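You operate a simulated robot arm through the tools that you are given. There is no shell and no other tool.

You run a simulated robot arm. Do the job below in one go: nothing can be reset, and whatever is moved stays where it is left.

## Task
Strip the 19 mm socket, then wind the blue and the white wrench back to 20 Nm.
Fine: the socket goes in its pocket on the rail, the blue wrench back on its stand.

Only the result counts: the job must be done as asked and must still hold three seconds after the hand-in. Knocking over, shifting, dropping, spilling or breaking anything else fails it.

## Robot
A 7-joint arm with a two-finger parallel gripper on a trunk, on a base that drives. Base frame: it is fixed to the floor where the robot stands at the start and does not move with it; the origin is under the middle of the robot, x ahead of it, y to its left, z up; the surface under the hand at the start is at about z = 880. Lengths are in mm, angles in degrees, forces in N, time in s.
Its first joint turns from -166.0 to 166.0 degrees. Payload 1.57 kg.
The TCP is the grasp point between the finger pads, 30 mm short of the fingertips. In the tool frame z runs along the fingers and y along their closing line. The gripper opens to 80 mm. The fingers are 17 mm wide and 12 mm thick; the gripper's body (40 by 82 mm) begins 80 mm behind the TCP.
Orientation is that of the tool frame in the base frame, as a unit quaternion [x, y, z, w]. With the fingers straight down and closing along the base's y, the tool's x points along the base's -x, its y along +y and its z along -z.

## Interface
- The arm moves only by the tool send_rows. Its argument "series" is a list of rows, each an object (a shift or turn left out is 0, a gripper value left out holds the last) with "slide": the shift along the tool's x, y, z in m, a list of three; "dr": the turn, a rotation vector about the tool's x, y, z in degrees, a list of three; "gripper": the opening in per cent of the stroke, from 0 (shut) to 100 (fully open). In form: [{"slide": [tx, ty, tz], "dr": [ax, ay, az], "gripper": gripper}, ...]. A call has 1 to 20 rows; each row shifts and turns the commanded pose from where the row before left it, along the tool's axes as they then stand. Each row takes 0.2 s and may step no farther than 50 mm and 8.6 degrees from the row before; otherwise, or with a gripper value out of range, the whole call is refused. A pose out of reach is approached as far as the arm can. The call stops where the force on the tool passes 40 N (or 10 N more than at its start, if that is more) or the arm is blocked; 0.2 s more then pass. The fingers move at their own pace (about 153 mm/s each) and stop on an object; they squeeze with about 31 N. The grip force told is the motor's: it shows also when the fingers shut on nothing. Time passes only in rows, and 0.2 s behind the last, so rows that do not move let the fingers close. It gives the time, the measured TCP pose, the force on the tool (base axes), the opening and the grip force at its end, in the units of the frame above (readings bear some noise), with the torque about the TCP (base axes, N m) and any sound that the robot's microphone picked up.
- Cameras (640 x 400 px; columns grow to the right, rows downward): "scene" is now at [-7.9, 172.8, 1404.9]; the picture's right is [-0.20, -0.98, 0.00], its down [-0.21, 0.04, -0.98] and it looks along [0.96, -0.20, -0.22] (base axes); focal length 264 px, centre (320, 200). "wrist" rides on the gripper at [72, -7, -122] in the tool frame; the picture's right is [0.09, 1.00, 0.00], its down [-0.84, 0.08, -0.54] and it looks along [-0.54, 0.05, 0.84] (tool axes); focal length 238 px, centre (320, 200). There is no depth. A picture from a camera that has moved, and an enlarged one, comes with that camera's place and axes in the base frame and with its lens.
- snapshot(camera): a new picture of that camera. It takes no simulated time.
- roll_base(legs): drives the robot by 1 to 6 legs, each [ahead, left, turn to the left] in mm, mm and degrees, along the robot's own axes; the way and the turn of a leg run together, so that a leg with both is an arc; at most 1500 mm and 180 degrees a leg. The arm and the cameras ride along, it lands a little off, and it stops where it bumps. It gives what a move gives.
- head_to(pan, tilt): turns the head with the scene camera to pan (to the left, within 143 degrees either way) and tilt (down, from -29 to 69), counted from straight ahead of the robot. It gives what a move gives.
- close_up(camera, box): a new picture of the part [left, top, right, bottom] of that camera's present view, enlarged. It takes no simulated time.
- finish_job(): hands the job in; it is judged then, once.

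Places have to be worked out from the pictures, the camera data and where the tool is seen. Open the gripper and draw the arm clear of the work before you hand the job in, unless the task says otherwise.

The tools are called after ">>>" as name(argument=value, ...) on one line, values as JSON. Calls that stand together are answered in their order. send_rows: Moves the arm, as the interface text tells. Its arguments: {"type":"object","properties":{"series":{"type":"array","items":{"type":"object","properties":{"slide":{"type":"array","items":{"type":"number"}},"dr":{"type":"array","items":{"type":"number"}},"gripper":{"type":"number"}}}}},"required":["series"]} The other tools are called the same way: roll_base (legs) drives the base; head_to (pan, tilt) turns the head that bears the scene camera; snapshot (camera) takes a picture; close_up (camera, box) takes an enlarged picture of a part of a camera's view; finish_job () hands the job in.

At the start:

```text
time: 0.0
tool_pos: [561.2, -135.0, 1502.1]
ee_rot: [-0.001, 1.0, 0.001, 0.0]
contact_force: [0.5, 0.1, -1.1]
moment: [0.0, -0.03, -0.03]
opening: 80.0
gripper_force: 0.0
robot x, y, heading: [0.6, 0.5, 0.1]
head pan, tilt: [-11.6, 12.4]
```

scene: 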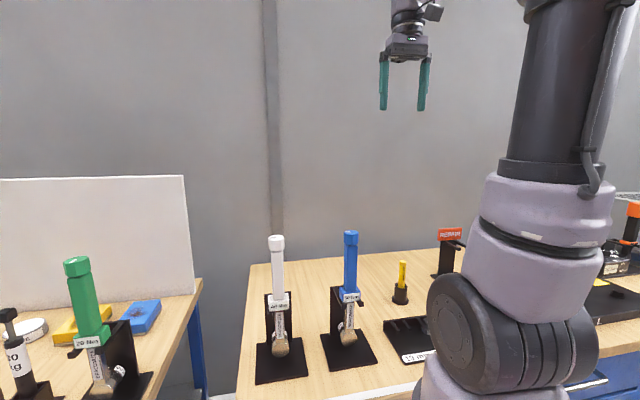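
wrist: 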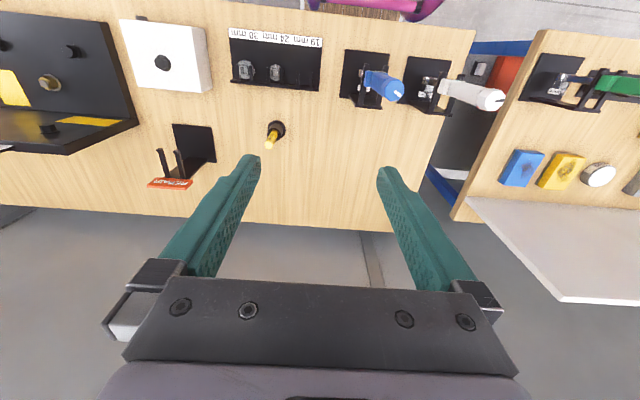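

I'll look closer at the wrenches, the rail and everything else before moving.

>>> close_up(camera="scene", box=[230, 220, 430, 400])

>>> close_up(camera="wrist", box=[220, 20, 520, 160])

>>> close_up(camera="wrist", box=[0, 0, 240, 200])

>>> close_up(camera="scene", box=[0, 220, 220, 400])

```text
2.22 times, centred on (330, 310) of scene
camera zoom: at [-7.9, 172.8, 1404.9], right [-0.2, -0.98, 0.0], down [-0.21, 0.04, -0.98], along [0.96, -0.2, -0.22], focal length 586 px, centre (298, -44)
```

zoom: 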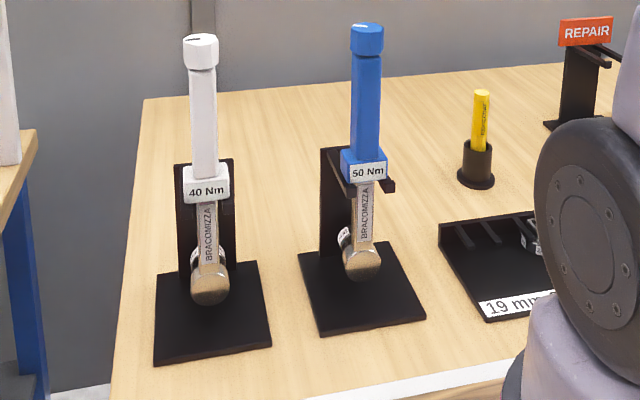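

```text
2.13 times, centred on (370, 90) of wrist
camera zoom: at [489.4, -140.1, 1623.7], right [-0.09, 1.0, 0.0], down [0.84, 0.08, 0.54], along [0.54, 0.05, -0.84], focal length 508 px, centre (213, 435)
```

zoom: 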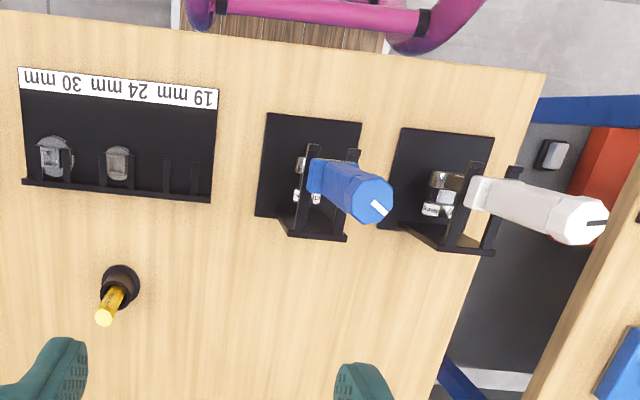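

```text
2.00 times, centred on (120, 100) of wrist
camera zoom: at [489.4, -140.1, 1623.7], right [-0.09, 1.0, 0.0], down [0.84, 0.08, 0.54], along [0.54, 0.05, -0.84], focal length 477 px, centre (720, 400)
```

zoom: 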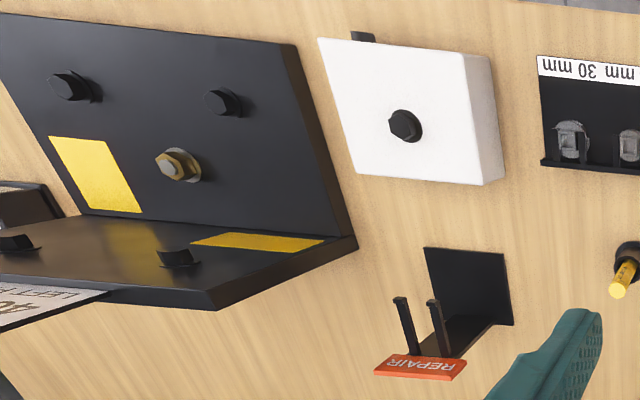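

```text
2.22 times, centred on (110, 310) of scene
camera zoom: at [-7.9, 172.8, 1404.9], right [-0.2, -0.98, 0.0], down [-0.21, 0.04, -0.98], along [0.96, -0.2, -0.22], focal length 586 px, centre (787, -44)
```

zoom: 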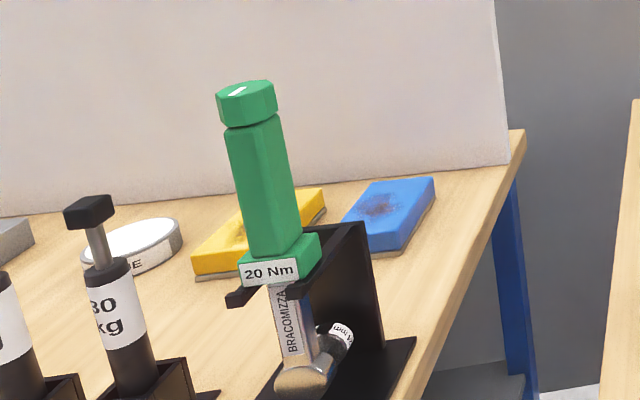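

The wrenches hang head-down in stands with cap knobs on top: white reads 40 Nm, blue 50 Nm, green 20 Nm, and the 19 mm pocket is empty. I'll look around with the head for more information.

>>> head_to(pan=35, tilt=35)

>>> snapshot(camera="scene")

>>> head_to(pan=-12, tilt=40)

>>> snapshot(camera="scene")

>>> head_to(pan=-60, tilt=30)

>>> snapshot(camera="scene")

```text
time: 1.1
tool_pos: [560.7, -133.9, 1502.4]
ee_rot: [0.001, 1.0, 0.0, 0.0]
contact_force: [-0.2, 0.1, -0.6]
moment: [0.01, -0.02, 0.04]
opening: 80.3
gripper_force: 0.1
robot x, y, heading: [-1.7, -1.3, 0.2]
head pan, tilt: [35.0, 35.0]
```

```text
taken
camera scene: at [-27.0, 242.0, 1368.7], right [0.57, -0.82, 0.0], down [-0.47, -0.33, -0.82], along [0.67, 0.47, -0.57], focal length 264 px, centre (320, 200)
```

scene: 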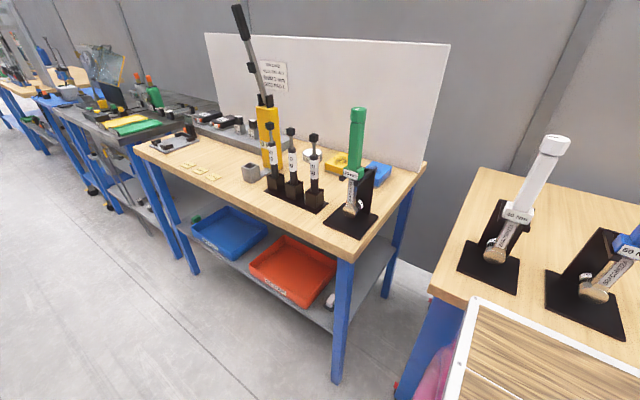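

```text
time: 2.3
tool_pos: [562.2, -134.7, 1501.5]
ee_rot: [0.0, 1.0, 0.0, 0.0]
contact_force: [-0.2, 0.5, 0.3]
moment: [0.01, -0.01, 0.0]
opening: 80.1
gripper_force: 0.2
robot x, y, heading: [4.6, 1.5, -0.0]
head pan, tilt: [-12.0, 40.0]
```

```text
taken
camera scene: at [-16.1, 173.9, 1361.1], right [-0.21, -0.98, 0.0], down [-0.63, 0.13, -0.77], along [0.75, -0.16, -0.64], focal length 264 px, centre (320, 200)
```

scene: 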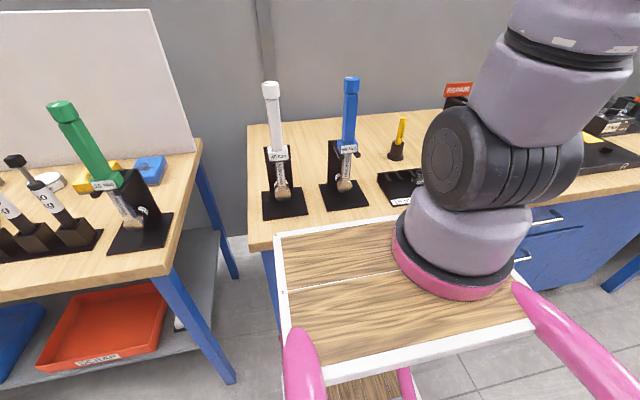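

```text
time: 3.5
tool_pos: [562.4, -133.6, 1502.1]
ee_rot: [-0.001, 1.0, -0.001, -0.001]
contact_force: [0.2, -0.8, 0.0]
moment: [-0.01, 0.0, 0.0]
opening: 79.9
gripper_force: 0.0
robot x, y, heading: [-0.8, 0.3, -0.1]
head pan, tilt: [-60.0, 30.0]
```

```text
taken
camera scene: at [-54.0, 113.3, 1376.5], right [-0.87, -0.5, 0.0], down [-0.25, 0.43, -0.87], along [0.43, -0.75, -0.5], focal length 264 px, centre (320, 200)
```

scene: 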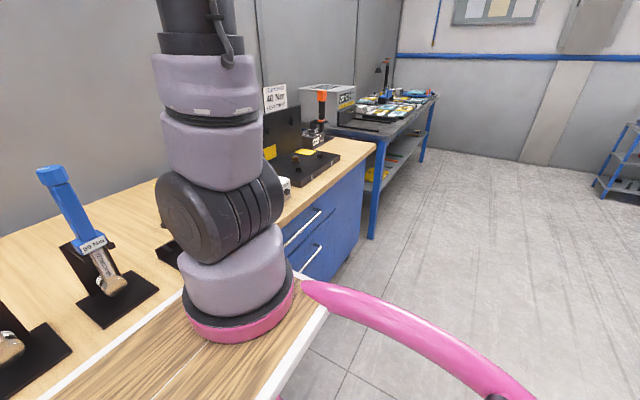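

Signs are visible on both tables; I'll read them and zoom in on the sockets on the wrenches.

>>> close_up(camera="scene", box=[250, 70, 370, 200])

>>> close_up(camera="scene", box=[0, 160, 160, 380])

>>> head_to(pan=20, tilt=30)

>>> snapshot(camera="scene")

>>> close_up(camera="scene", box=[80, 60, 280, 260])

>>> close_up(camera="scene", box=[380, 120, 580, 300])

>>> close_up(camera="scene", box=[200, 100, 320, 250])

```text
3.08 times, centred on (310, 135) of scene
camera zoom: at [-54.0, 113.3, 1376.5], right [-0.87, -0.5, 0.0], down [-0.25, 0.43, -0.87], along [0.43, -0.75, -0.5], focal length 811 px, centre (351, 400)
```

zoom: 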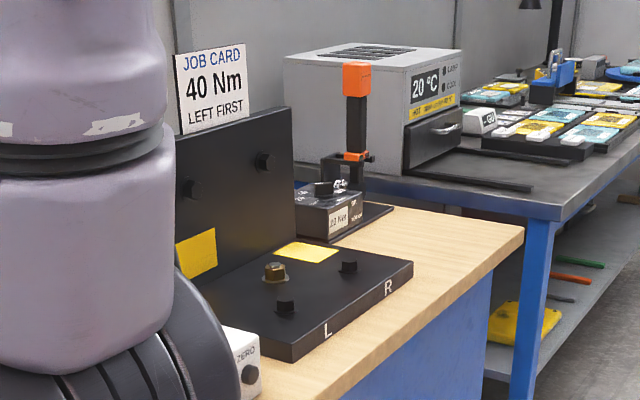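

```text
1.82 times, centred on (80, 270) of scene
camera zoom: at [-54.0, 113.3, 1376.5], right [-0.87, -0.5, 0.0], down [-0.25, 0.43, -0.87], along [0.43, -0.75, -0.5], focal length 479 px, centre (756, 73)
```

zoom: 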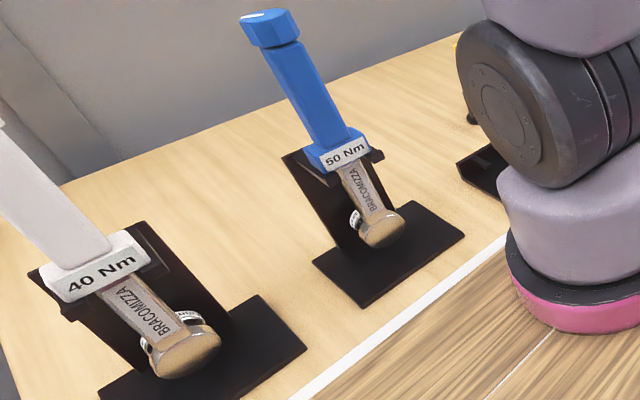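

```text
time: 5.0
tool_pos: [560.8, -133.9, 1503.0]
ee_rot: [0.001, 1.0, 0.001, 0.0]
contact_force: [0.0, 0.4, 0.7]
moment: [-0.02, 0.01, -0.03]
opening: 80.1
gripper_force: 0.0
robot x, y, heading: [-4.1, 1.1, 0.1]
head pan, tilt: [20.0, 30.0]
```

```text
taken
camera scene: at [-14.2, 222.4, 1376.5], right [0.34, -0.94, 0.0], down [-0.47, -0.17, -0.87], along [0.81, 0.3, -0.5], focal length 264 px, centre (320, 200)
```

scene: 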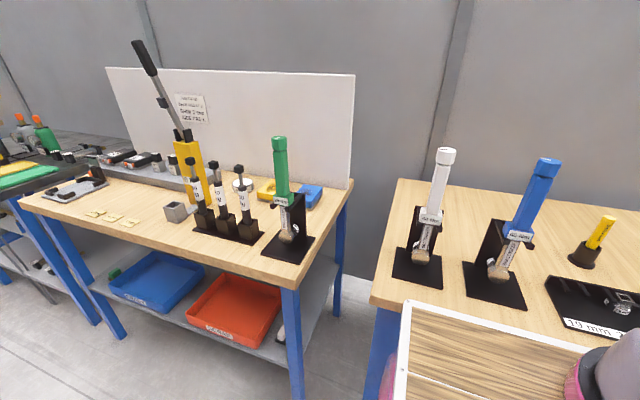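

```text
2.00 times, centred on (180, 160) of scene
camera zoom: at [-14.2, 222.4, 1376.5], right [0.34, -0.94, 0.0], down [-0.47, -0.17, -0.87], along [0.81, 0.3, -0.5], focal length 527 px, centre (600, 280)
```

zoom: 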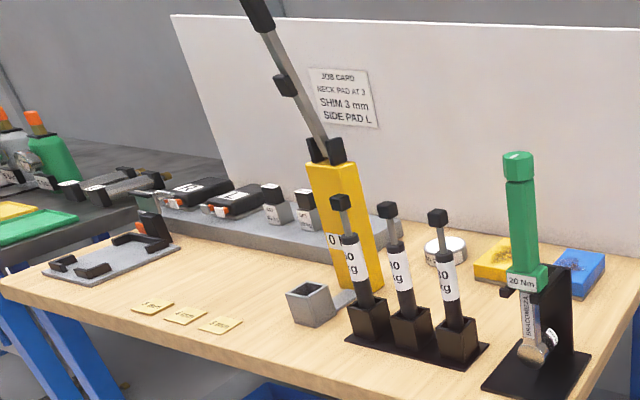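

```text
2.22 times, centred on (480, 210) of scene
camera zoom: at [-14.2, 222.4, 1376.5], right [0.34, -0.94, 0.0], down [-0.47, -0.17, -0.87], along [0.81, 0.3, -0.5], focal length 586 px, centre (-36, 178)
```

zoom: 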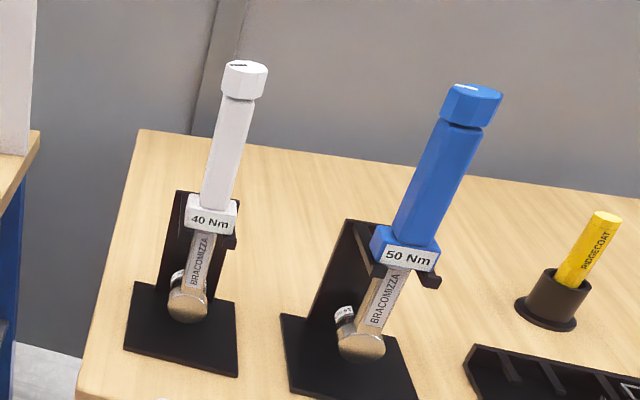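

```text
2.67 times, centred on (260, 175) of scene
camera zoom: at [-14.2, 222.4, 1376.5], right [0.34, -0.94, 0.0], down [-0.47, -0.17, -0.87], along [0.81, 0.3, -0.5], focal length 703 px, centre (480, 267)
```

zoom: 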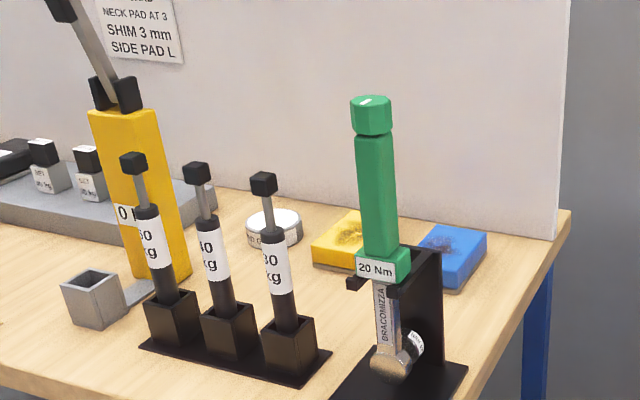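

The drives and labels are too small from here. I'll back the base up to get the bench in mid reach, checking behind first.

>>> head_to(pan=143, tilt=30)

>>> snapshot(camera="scene")

>>> head_to(pan=-143, tilt=30)

>>> snapshot(camera="scene")

```text
time: 7.0
tool_pos: [562.3, -134.1, 1502.5]
ee_rot: [-0.001, 1.0, 0.0, 0.0]
contact_force: [0.4, -0.3, 0.0]
moment: [0.01, -0.02, 0.02]
opening: 80.2
gripper_force: 0.0
robot x, y, heading: [3.0, -1.1, -0.0]
head pan, tilt: [143.0, 30.0]
```

```text
taken
camera scene: at [-171.4, 246.0, 1376.5], right [0.6, 0.8, 0.0], down [0.4, -0.3, -0.87], along [-0.69, 0.52, -0.5], focal length 264 px, centre (320, 200)
```

scene: 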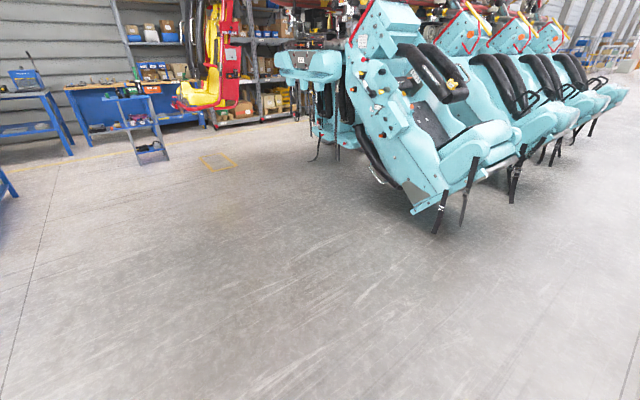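

```text
time: 10.9
tool_pos: [560.5, -133.6, 1502.5]
ee_rot: [0.0, 1.0, 0.0, -0.001]
contact_force: [0.0, 0.0, -0.2]
moment: [0.0, 0.0, 0.01]
opening: 80.0
gripper_force: 0.0
robot x, y, heading: [0.9, 2.4, 0.2]
head pan, tilt: [-143.0, 30.0]
```

```text
taken
camera scene: at [-171.4, 137.1, 1376.5], right [-0.6, 0.8, 0.0], down [0.4, 0.3, -0.87], along [-0.69, -0.52, -0.5], focal length 264 px, centre (320, 200)
```

scene: 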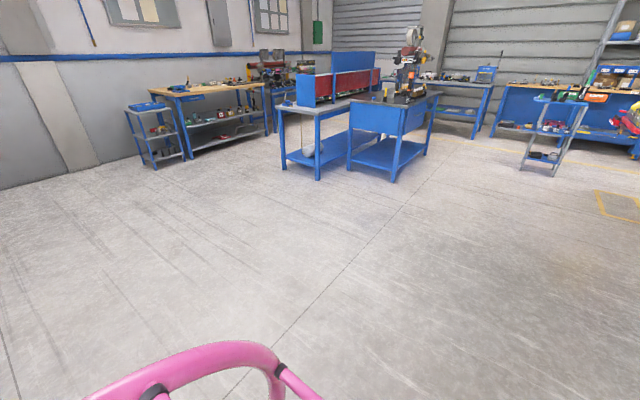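

Behind is clear. I drive back 180 mm and face the head to the bench again.

>>> roll_base(legs=[[-180, 0, 0]])

>>> head_to(pan=-10, tilt=25)

>>> snapshot(camera="scene")

>>> snapshot(camera="wrist")

```text
time: 12.4
tool_pos: [381.6, -134.0, 1503.1]
ee_rot: [-0.001, 1.0, 0.0, -0.001]
contact_force: [0.8, 0.1, -0.9]
moment: [0.01, 0.06, -0.03]
opening: 79.9
gripper_force: 0.0
robot x, y, heading: [-181.6, -0.8, 0.1]
head pan, tilt: [-143.0, 30.0]
```

```text
time: 14.6
tool_pos: [382.3, -133.6, 1502.9]
ee_rot: [0.001, 1.0, 0.0, 0.0]
contact_force: [0.2, -0.7, 0.3]
moment: [0.03, 0.01, -0.01]
opening: 80.1
gripper_force: 0.0
robot x, y, heading: [-180.2, 0.0, -0.1]
head pan, tilt: [-10.0, 25.0]
```

```text
taken
camera scene: at [-188.5, 175.6, 1384.5], right [-0.17, -0.98, 0.0], down [-0.42, 0.07, -0.91], along [0.89, -0.16, -0.42], focal length 264 px, centre (320, 200)
```

scene: 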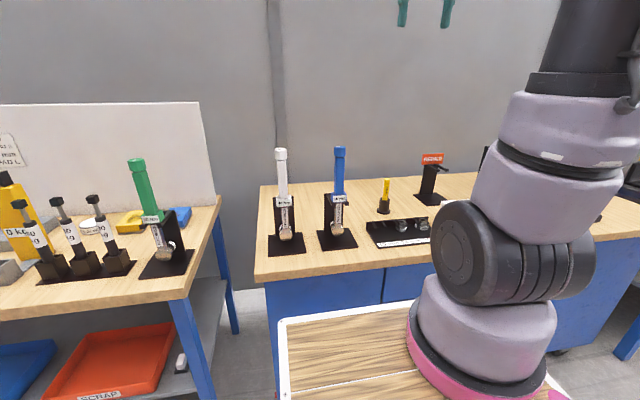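

```text
taken
camera wrist: at [309.2, -140.5, 1623.7], right [-0.09, 1.0, 0.0], down [0.84, 0.08, 0.54], along [0.54, 0.05, -0.84], focal length 238 px, centre (320, 200)
```

wrist: 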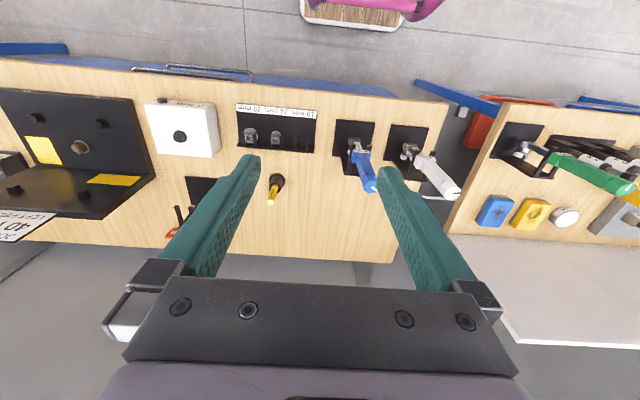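

I move the arm forward and down for a closer wrist view over the wrenches.

>>> send_rows(series=[{"slide": [0, 0.05, 0]}, {"slide": [0, 0.05, 0]}, {"slide": [0, 0.05, 0]}, {"slide": [0, 0.05, 0.03]}, {"slide": [0, 0.02, 0.05]}, {"slide": [-0.03, 0, 0.04]}, {"slide": [-0.03, 0, 0.0]}])

>>> snapshot(camera="wrist")

>>> close_up(camera="wrist", box=[220, 0, 420, 160])

```text
refused: row 4 steps farther than a row can; nothing moved
```

```text
taken
camera wrist: at [309.2, -140.5, 1623.7], right [-0.09, 1.0, 0.0], down [0.84, 0.08, 0.54], along [0.54, 0.05, -0.84], focal length 238 px, centre (320, 200)
```

wrist: 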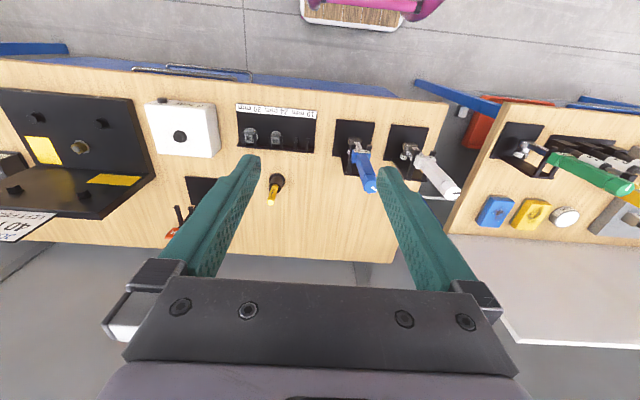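

```text
2.50 times, centred on (320, 80) of wrist
camera zoom: at [309.2, -140.5, 1623.7], right [-0.09, 1.0, 0.0], down [0.84, 0.08, 0.54], along [0.54, 0.05, -0.84], focal length 596 px, centre (320, 500)
```

zoom: 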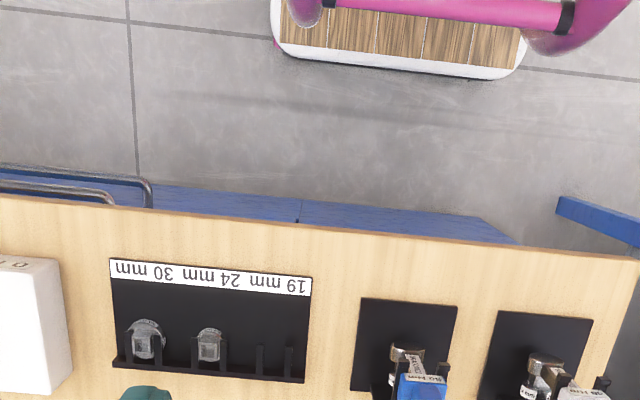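

Steps must be shorter combined; I redo it, aiming for a view in front of both wrenches.

>>> send_rows(series=[{"slide": [0, 0.035, 0.035]}, {"slide": [0, 0.035, 0.035]}, {"slide": [0, 0.035, 0.035]}, {"slide": [0, 0.035, 0.035]}, {"slide": [0, 0.035, 0.035]}])

>>> snapshot(camera="wrist")

>>> close_up(camera="wrist", box=[240, 40, 440, 180])

```text
time: 15.8
tool_pos: [378.9, 40.9, 1325.6]
ee_rot: [0.001, 1.0, 0.001, 0.0]
contact_force: [-0.7, -0.2, 0.5]
moment: [0.02, -0.02, -0.04]
opening: 79.9
gripper_force: 0.1
robot x, y, heading: [-178.8, -1.8, 0.1]
head pan, tilt: [-10.0, 25.0]
```

```text
taken
camera wrist: at [307.1, 34.6, 1447.6], right [-0.09, 1.0, 0.0], down [0.84, 0.08, 0.54], along [0.54, 0.05, -0.84], focal length 238 px, centre (320, 200)
```

wrist: 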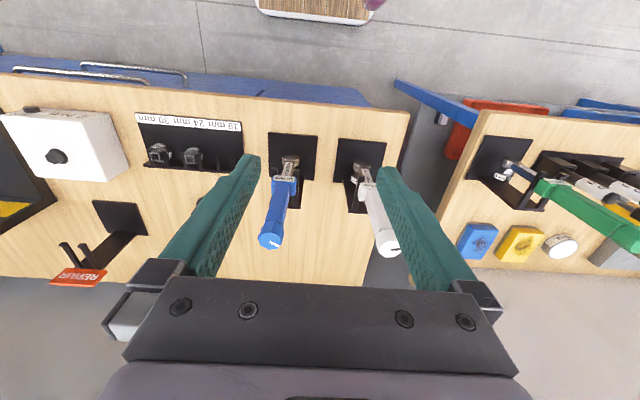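

```text
2.86 times, centred on (340, 110) of wrist
camera zoom: at [307.1, 34.6, 1447.6], right [-0.09, 1.0, 0.0], down [0.84, 0.08, 0.54], along [0.54, 0.05, -0.84], focal length 681 px, centre (263, 457)
```

zoom: 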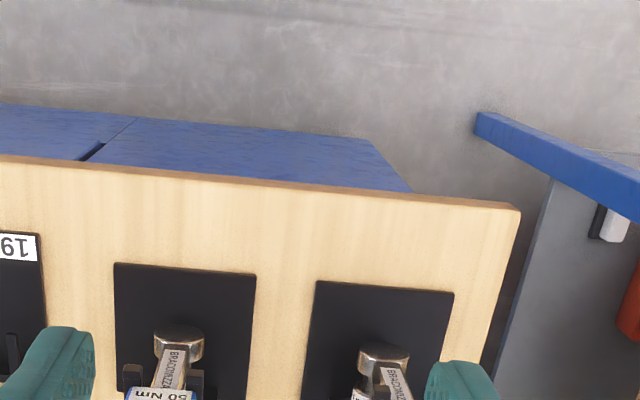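

I try strong zooms with the scene camera on each wrench head to read the socket labels.

>>> close_up(camera="scene", box=[262, 190, 302, 250])

>>> close_up(camera="scene", box=[316, 190, 356, 250])

>>> close_up(camera="scene", box=[140, 210, 200, 280])

>>> close_up(camera="scene", box=[360, 205, 440, 255])

```text
6.67 times, centred on (282, 220) of scene
camera zoom: at [-188.7, 175.3, 1384.5], right [-0.17, -0.98, 0.0], down [-0.42, 0.07, -0.91], along [0.89, -0.16, -0.42], focal length 1757 px, centre (573, 67)
```

zoom: 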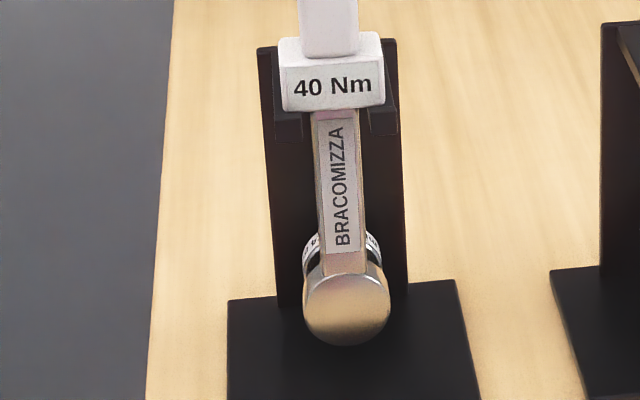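

```text
6.67 times, centred on (336, 220) of scene
camera zoom: at [-188.7, 175.3, 1384.5], right [-0.17, -0.98, 0.0], down [-0.42, 0.07, -0.91], along [0.89, -0.16, -0.42], focal length 1757 px, centre (213, 67)
```

zoom: 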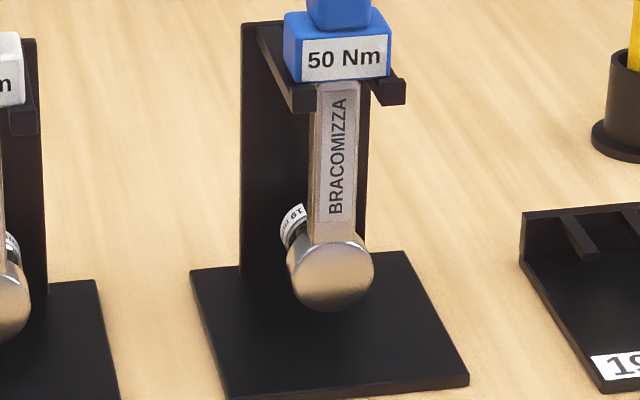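

```text
5.71 times, centred on (170, 245) of scene
camera zoom: at [-188.7, 175.3, 1384.5], right [-0.17, -0.98, 0.0], down [-0.42, 0.07, -0.91], along [0.89, -0.16, -0.42], focal length 1506 px, centre (1177, -57)
```

zoom: 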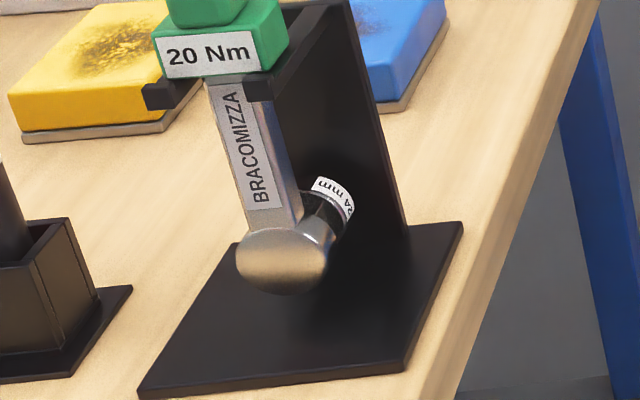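

```text
8.00 times, centred on (400, 230) of scene
camera zoom: at [-188.7, 175.3, 1384.5], right [-0.17, -0.98, 0.0], down [-0.42, 0.07, -0.91], along [0.89, -0.16, -0.42], focal length 2108 px, centre (-320, -40)
```

zoom: 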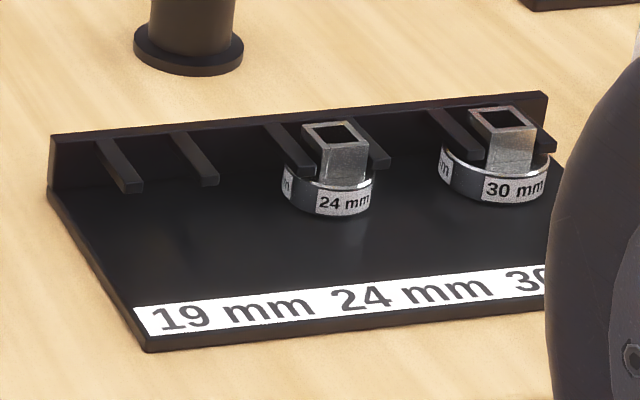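

Zooms are sharp: blue carries "19" (label upside down), green carries 24, and the rail pockets are prong pairs that hold a socket's neck with its drive hole up. I'll tilt the gripper forward to inspect the wrenches at their height.

>>> send_rows(series=[{"dr": [0, -8.15, 0]}, {"dr": [0, -8.15, 0]}, {"dr": [0, -8.15, 0]}, {"dr": [0, -8.15, 0]}, {"dr": [0, -8.15, 0]}, {"dr": [0, -8.15, 0]}, {"dr": [0, -8.1, 0]}, {"slide": [0.0367, 0, 0.0239]}, {"slide": [0.0367, 0, 0.0239]}, {"slide": [0.0367, 0, 0.0239]}, {"slide": [0.0367, 0, 0.0239]}, {}])

>>> snapshot(camera="wrist")

>>> snapshot(camera="scene")

```text
time: 18.4
tool_pos: [438.8, 92.7, 1209.4]
ee_rot: [0.001, 0.879, -0.001, 0.476]
contact_force: [0.0, -0.2, -0.8]
moment: [0.01, 0.0, -0.01]
opening: 80.1
gripper_force: 0.0
out of reach, approached as far as the arm can: row 8, 9, 10, 11
robot x, y, heading: [-179.6, 0.2, 0.0]
head pan, tilt: [-10.0, 25.0]
```

```text
taken
camera wrist: at [297.2, 86.6, 1214.8], right [-0.05, 1.0, -0.08], down [0.0, 0.08, 1.0], along [1.0, 0.05, -0.01], focal length 238 px, centre (320, 200)
```

wrist: 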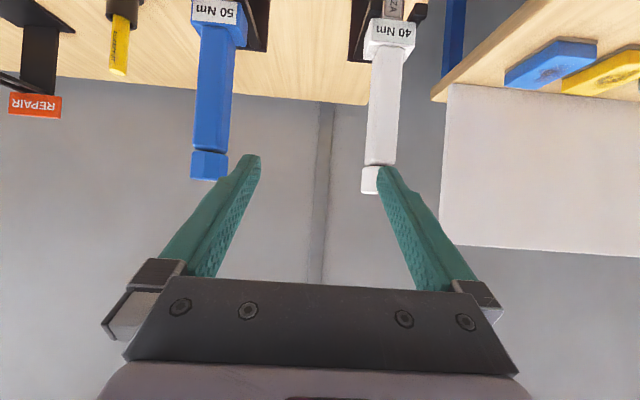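

```text
taken
camera scene: at [-188.6, 175.5, 1384.5], right [-0.17, -0.98, 0.0], down [-0.42, 0.07, -0.91], along [0.89, -0.16, -0.42], focal length 264 px, centre (320, 200)
```

scene: 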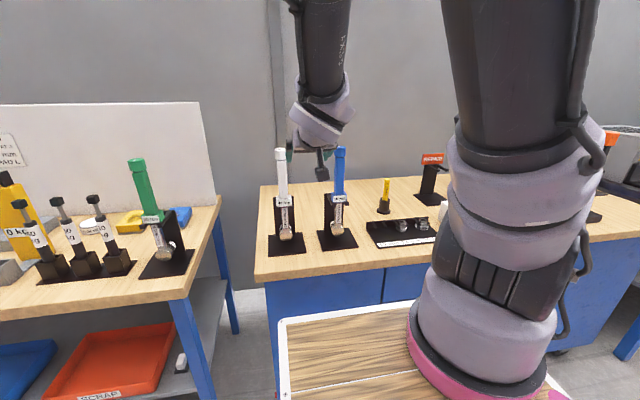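

The pose was too close to the trunk. I move the command outward to (500, 73, 1120), between the two wrenches, and check reach.

>>> send_rows(series=[{"slide": [-0.0102, 0.008, 0.0295]}, {"slide": [-0.0102, 0.008, 0.0295]}, {"slide": [-0.0102, 0.008, 0.0295]}, {"slide": [-0.0102, 0.008, 0.0295]}, {}])

>>> snapshot(camera="wrist")

```text
time: 19.6
tool_pos: [558.5, 125.9, 1179.2]
ee_rot: [0.001, 0.879, -0.001, 0.477]
contact_force: [-0.8, -1.3, 0.4]
moment: [0.01, -0.02, 0.04]
opening: 79.1
gripper_force: 0.1
robot x, y, heading: [-180.5, -0.5, 0.1]
head pan, tilt: [-10.0, 25.0]
```

```text
taken
camera wrist: at [417.5, 119.9, 1184.9], right [-0.05, 1.0, -0.08], down [0.0, 0.08, 1.0], along [1.0, 0.05, -0.01], focal length 238 px, centre (320, 200)
```

wrist: 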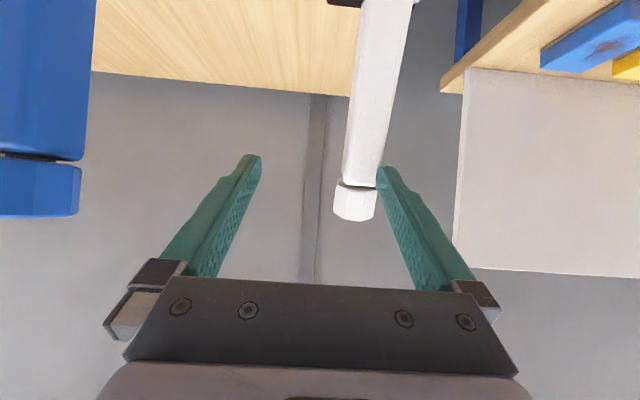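

The step was applied from the reached pose, so the fingers are now beside the white cap and may be touching it. I back straight out along the same path.

>>> send_rows(series=[{"slide": [0.0102, -0.008, -0.0295]}, {"slide": [0.0102, -0.008, -0.0295]}, {"slide": [0.0102, -0.008, -0.0295]}, {"slide": [0.0102, -0.008, -0.0295]}, {}])

>>> snapshot(camera="wrist")

>>> close_up(camera="scene", box=[250, 140, 360, 260])

```text
time: 20.8
tool_pos: [439.6, 93.5, 1209.8]
ee_rot: [0.001, 0.879, 0.0, 0.477]
contact_force: [1.3, 0.1, 0.0]
moment: [-0.04, -0.02, -0.03]
opening: 80.0
gripper_force: 0.3
robot x, y, heading: [-177.0, 0.4, -0.2]
head pan, tilt: [-10.0, 25.0]
```

```text
taken
camera wrist: at [298.1, 87.9, 1215.3], right [-0.05, 1.0, -0.08], down [0.0, 0.08, 1.0], along [1.0, 0.05, -0.01], focal length 238 px, centre (320, 200)
```

wrist: 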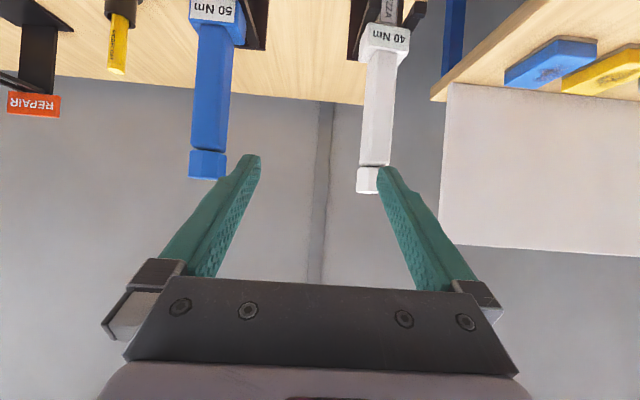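

```text
3.33 times, centred on (305, 200) of scene
camera zoom: at [-188.3, 175.7, 1384.4], right [-0.17, -0.98, 0.0], down [-0.42, 0.07, -0.91], along [0.89, -0.16, -0.42], focal length 878 px, centre (370, 200)
```

zoom: 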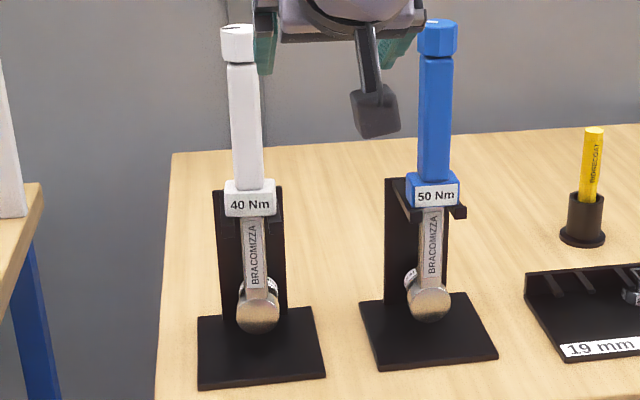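

The white wrench seems to have shifted slightly. I zoom with the same box as before to compare.

>>> close_up(camera="scene", box=[262, 190, 302, 250])

>>> close_up(camera="wrist", box=[340, 0, 440, 70])

>>> close_up(camera="wrist", box=[160, 0, 260, 70])

```text
6.67 times, centred on (282, 220) of scene
camera zoom: at [-188.3, 175.7, 1384.4], right [-0.17, -0.98, 0.0], down [-0.42, 0.07, -0.91], along [0.89, -0.16, -0.42], focal length 1757 px, centre (573, 67)
```

zoom: 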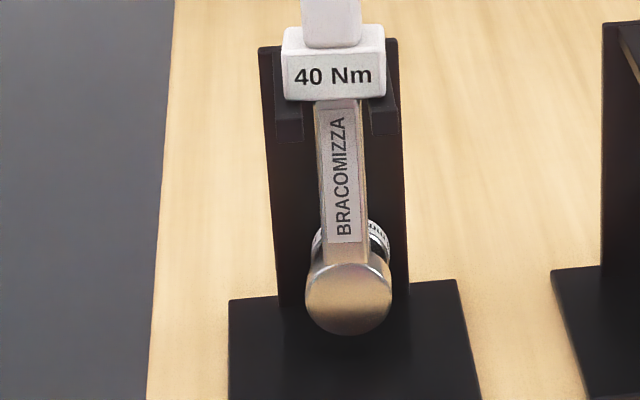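

```text
5.71 times, centred on (390, 35) of wrist
camera zoom: at [298.1, 87.9, 1215.3], right [-0.05, 1.0, -0.08], down [0.0, 0.08, 1.0], along [1.0, 0.05, -0.01], focal length 1362 px, centre (-80, 1143)
```

zoom: 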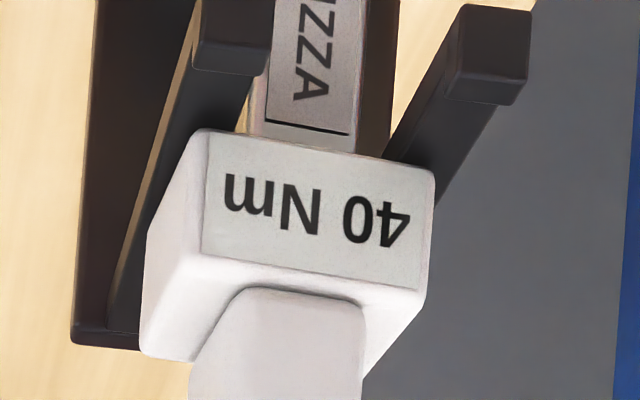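

```text
5.71 times, centred on (210, 35) of wrist
camera zoom: at [298.1, 87.9, 1215.3], right [-0.05, 1.0, -0.08], down [0.0, 0.08, 1.0], along [1.0, 0.05, -0.01], focal length 1362 px, centre (949, 1143)
```

zoom: 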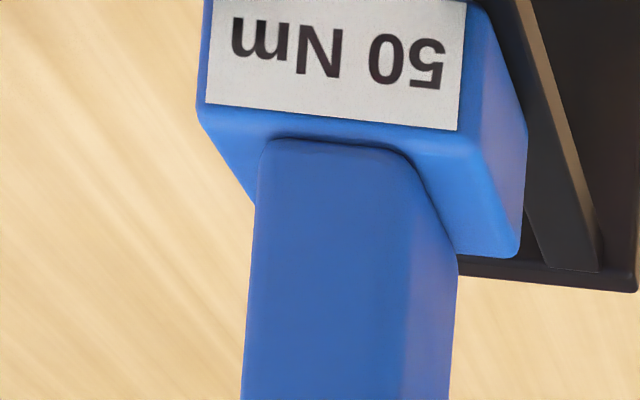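

The white wrench slid back a centimetre along its fork but still hangs properly. I'll zoom to read its socket label and blue's.

>>> close_up(camera="scene", box=[278, 220, 290, 230])

>>> close_up(camera="scene", box=[328, 215, 345, 235])

>>> close_up(camera="scene", box=[270, 140, 350, 200])

```text
16.00 times, centred on (284, 225) of scene
camera zoom: at [-188.3, 175.7, 1384.4], right [-0.17, -0.98, 0.0], down [-0.42, 0.07, -0.91], along [0.89, -0.16, -0.42], focal length 4217 px, centre (896, -200)
```

zoom: 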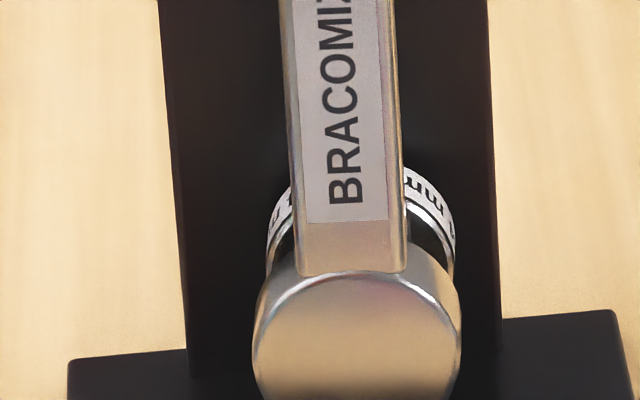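

```text
16.00 times, centred on (336, 225) of scene
camera zoom: at [-188.3, 175.7, 1384.4], right [-0.17, -0.98, 0.0], down [-0.42, 0.07, -0.91], along [0.89, -0.16, -0.42], focal length 4217 px, centre (56, -200)
```

zoom: 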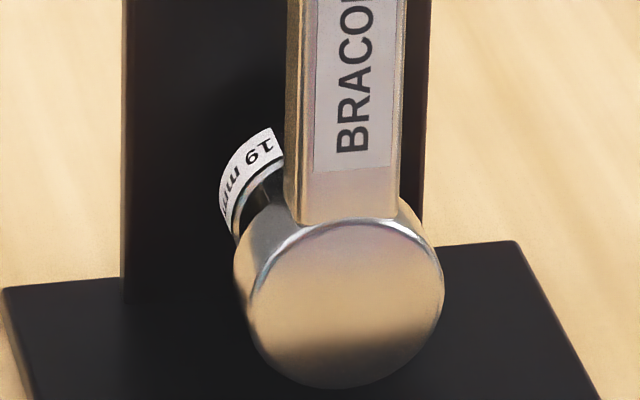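

```text
6.67 times, centred on (310, 170) of scene
camera zoom: at [-188.3, 175.7, 1384.4], right [-0.17, -0.98, 0.0], down [-0.42, 0.07, -0.91], along [0.89, -0.16, -0.42], focal length 1757 px, centre (387, 400)
```

zoom: 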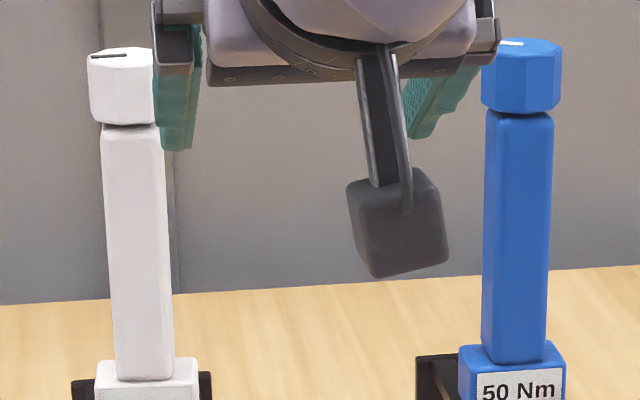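

Blue's socket reads 19 mm and white carries a different, wider one. Plan: grip blue's shaft just above the head with the tool near horizontal, lift it off, turn it drive-down, slide the socket under the 19 mm prongs and lift the wrench off. I back up 100 mm more for reach.

>>> roll_base(legs=[[-100, 0, 0]])

>>> send_rows(series=[{"slide": [0, -0.05, 0]}, {"slide": [0, -0.05, 0]}, {"slide": [0.0386, 0, 0.0251]}, {"slide": [0.0386, 0, 0.0251]}, {"slide": [0.0386, 0, 0.0251]}, {}])

>>> snapshot(camera="wrist")

```text
time: 21.9
tool_pos: [340.0, 94.1, 1210.1]
ee_rot: [0.0, 0.879, 0.0, 0.477]
contact_force: [-0.2, 0.3, -0.4]
moment: [0.01, -0.02, 0.04]
opening: 80.0
gripper_force: 0.1
robot x, y, heading: [-283.8, -0.8, -0.2]
head pan, tilt: [-10.0, 25.0]
```

```text
time: 23.4
tool_pos: [415.5, 27.5, 1106.5]
ee_rot: [0.002, 0.878, -0.001, 0.478]
contact_force: [0.7, 0.8, 0.0]
moment: [0.03, -0.03, 0.01]
opening: 80.1
gripper_force: 0.1
out of reach, approached as far as the arm can: row 1, 2, 3, 4, 5
robot x, y, heading: [-282.1, -1.8, -0.4]
head pan, tilt: [-10.0, 25.0]
```

```text
taken
camera wrist: at [273.7, 20.7, 1112.3], right [-0.05, 1.0, -0.08], down [0.0, 0.08, 1.0], along [1.0, 0.05, -0.01], focal length 238 px, centre (320, 200)
```

wrist: 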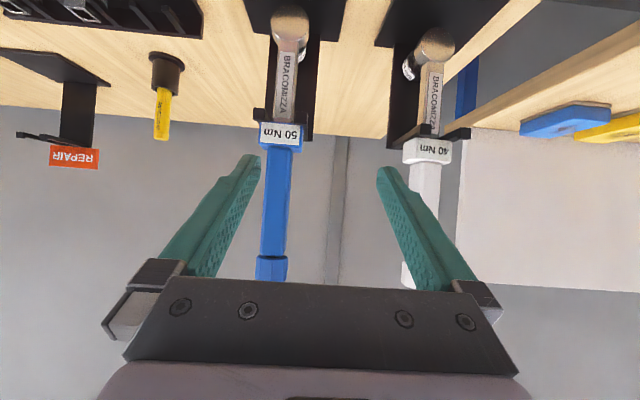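

I see both wrenches well from here; zooming on blue for measurement.

>>> close_up(camera="wrist", box=[240, 0, 340, 150])

>>> close_up(camera="wrist", box=[370, 10, 480, 170])

>>> close_up(camera="scene", box=[310, 140, 370, 260])

>>> snapshot(camera="scene")

```text
2.67 times, centred on (290, 75) of wrist
camera zoom: at [273.7, 20.7, 1112.3], right [-0.05, 1.0, -0.08], down [0.0, 0.08, 1.0], along [1.0, 0.05, -0.01], focal length 636 px, centre (400, 533)
```

zoom: 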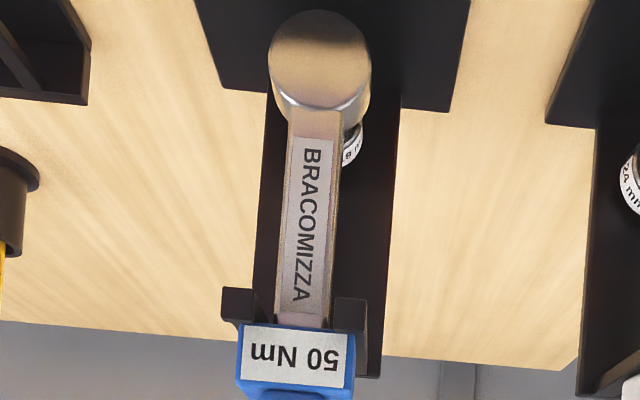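

```text
2.50 times, centred on (425, 90) of wrist
camera zoom: at [273.7, 20.7, 1112.3], right [-0.05, 1.0, -0.08], down [0.0, 0.08, 1.0], along [1.0, 0.05, -0.01], focal length 596 px, centre (58, 475)
```

zoom: 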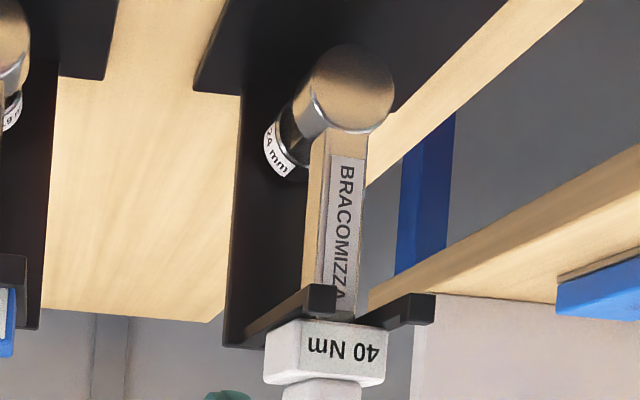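

```text
3.33 times, centred on (340, 200) of scene
camera zoom: at [-290.0, 175.7, 1384.5], right [-0.18, -0.98, 0.0], down [-0.42, 0.07, -0.91], along [0.89, -0.16, -0.42], focal length 878 px, centre (253, 200)
```

zoom: 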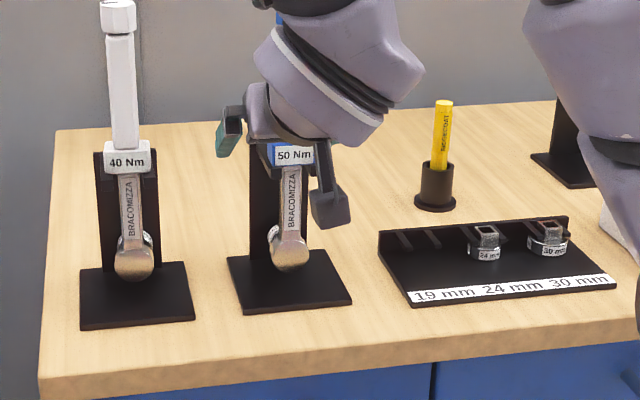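

```text
taken
camera scene: at [-290.0, 175.7, 1384.5], right [-0.18, -0.98, 0.0], down [-0.42, 0.07, -0.91], along [0.89, -0.16, -0.42], focal length 264 px, centre (320, 200)
```

scene: 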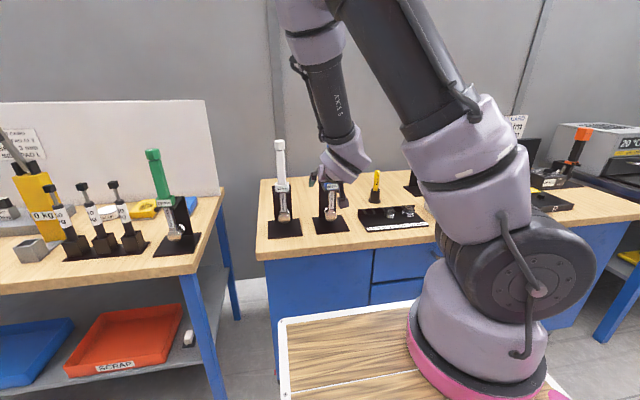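

White's socket is 24 mm, so only blue needs stripping. To fix blue's x position I go up with the tool pointing down and look from above.

>>> send_rows(series=[{"slide": [-0.0378, 0, -0.0244]}, {"slide": [-0.0378, 0, -0.0244]}, {"slide": [-0.0378, 0, -0.0244]}, {"slide": [-0.0378, 0, -0.0244]}, {"slide": [-0.0378, 0, -0.0244]}, {"slide": [0, -0.042, 0]}, {"dr": [0, 8.2, 0]}, {"dr": [0, 8.2, 0]}, {"dr": [0, 8.2, 0]}, {"dr": [0, 8.2, 0]}, {"dr": [0, 8.2, 0]}, {"dr": [0, 8.2, 0]}, {"dr": [0, 7.9, 0]}, {"slide": [-0.035, 0, 0]}, {"slide": [-0.035, 0, 0]}, {"slide": [-0.035, 0, 0]}, {}])

>>> snapshot(camera="wrist")

>>> snapshot(camera="scene")

```text
time: 26.9
tool_pos: [520.0, -12.3, 1333.8]
ee_rot: [0.001, 1.0, 0.001, -0.001]
contact_force: [0.3, 0.3, 0.4]
moment: [-0.01, 0.01, 0.01]
opening: 80.2
gripper_force: 0.1
robot x, y, heading: [-283.7, 2.1, 0.0]
head pan, tilt: [-10.0, 25.0]
```

```text
taken
camera wrist: at [445.7, -18.3, 1456.2], right [-0.09, 1.0, 0.0], down [0.84, 0.08, 0.54], along [0.54, 0.05, -0.84], focal length 238 px, centre (320, 200)
```

wrist: 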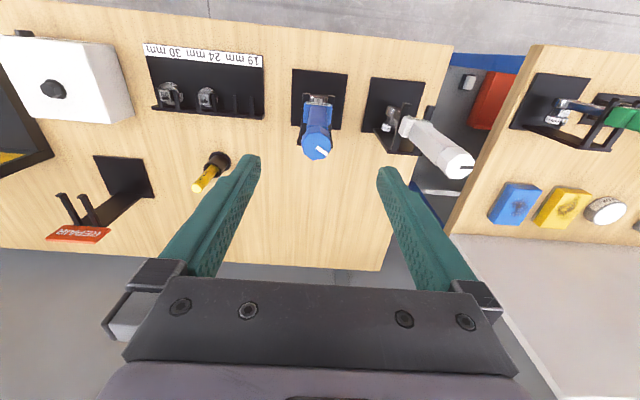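

```text
taken
camera scene: at [-290.0, 175.8, 1384.5], right [-0.18, -0.98, 0.0], down [-0.42, 0.07, -0.91], along [0.89, -0.16, -0.42], focal length 264 px, centre (320, 200)
```

scene: 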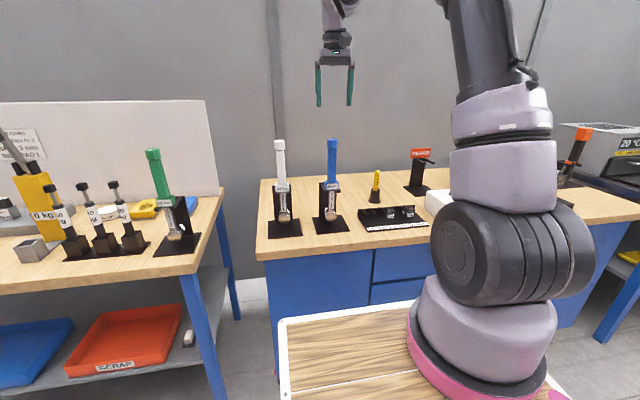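

>>> close_up(camera="wrist", box=[280, 60, 360, 170])

>>> close_up(camera="wrist", box=[130, 30, 280, 130])

>>> close_up(camera="wrist", box=[350, 60, 480, 190])

>>> close_up(camera="scene", box=[300, 130, 440, 240])

```text
3.64 times, centred on (320, 115) of wrist
camera zoom: at [445.7, -18.3, 1456.2], right [-0.09, 1.0, 0.0], down [0.84, 0.08, 0.54], along [0.54, 0.05, -0.84], focal length 867 px, centre (320, 509)
```

zoom: 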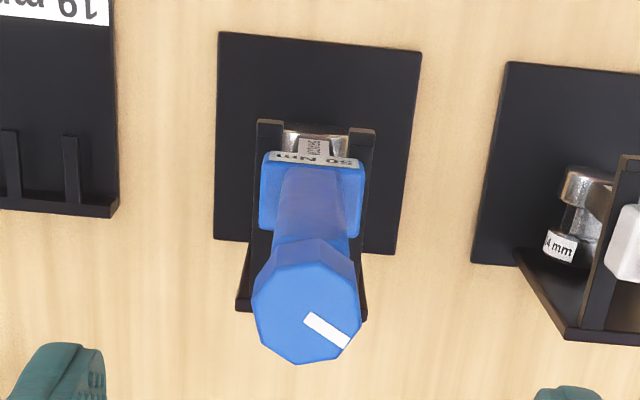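

```text
4.00 times, centred on (205, 80) of wrist
camera zoom: at [445.7, -18.3, 1456.2], right [-0.09, 1.0, 0.0], down [0.84, 0.08, 0.54], along [0.54, 0.05, -0.84], focal length 953 px, centre (780, 680)
```

zoom: 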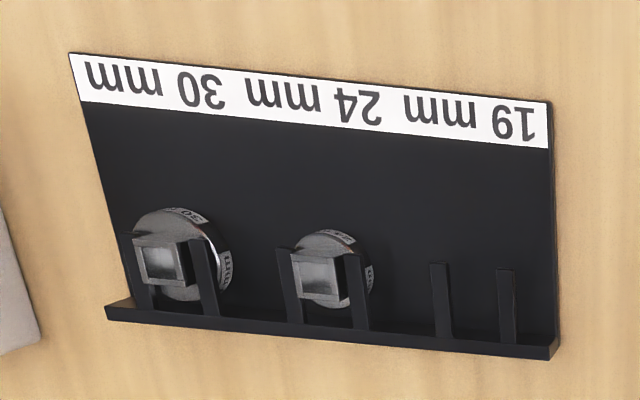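

```text
3.08 times, centred on (415, 125) of wrist
camera zoom: at [445.7, -18.3, 1456.2], right [-0.09, 1.0, 0.0], down [0.84, 0.08, 0.54], along [0.54, 0.05, -0.84], focal length 733 px, centre (28, 431)
```

zoom: 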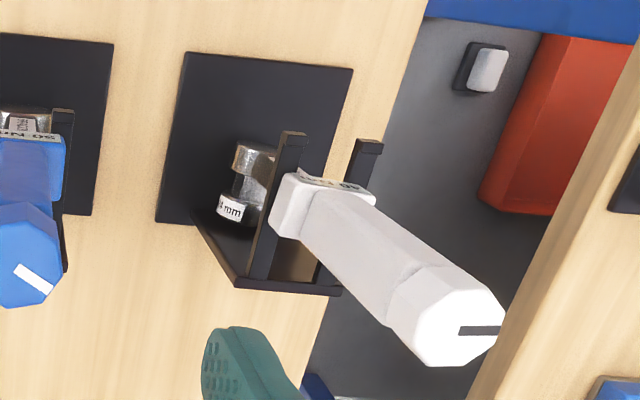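

```text
3.64 times, centred on (370, 185) of scene
camera zoom: at [-290.0, 175.8, 1384.5], right [-0.18, -0.98, 0.0], down [-0.42, 0.07, -0.91], along [0.89, -0.16, -0.42], focal length 958 px, centre (138, 254)
```

zoom: 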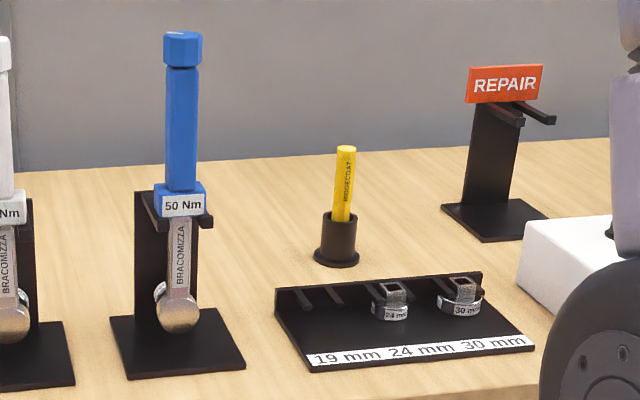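

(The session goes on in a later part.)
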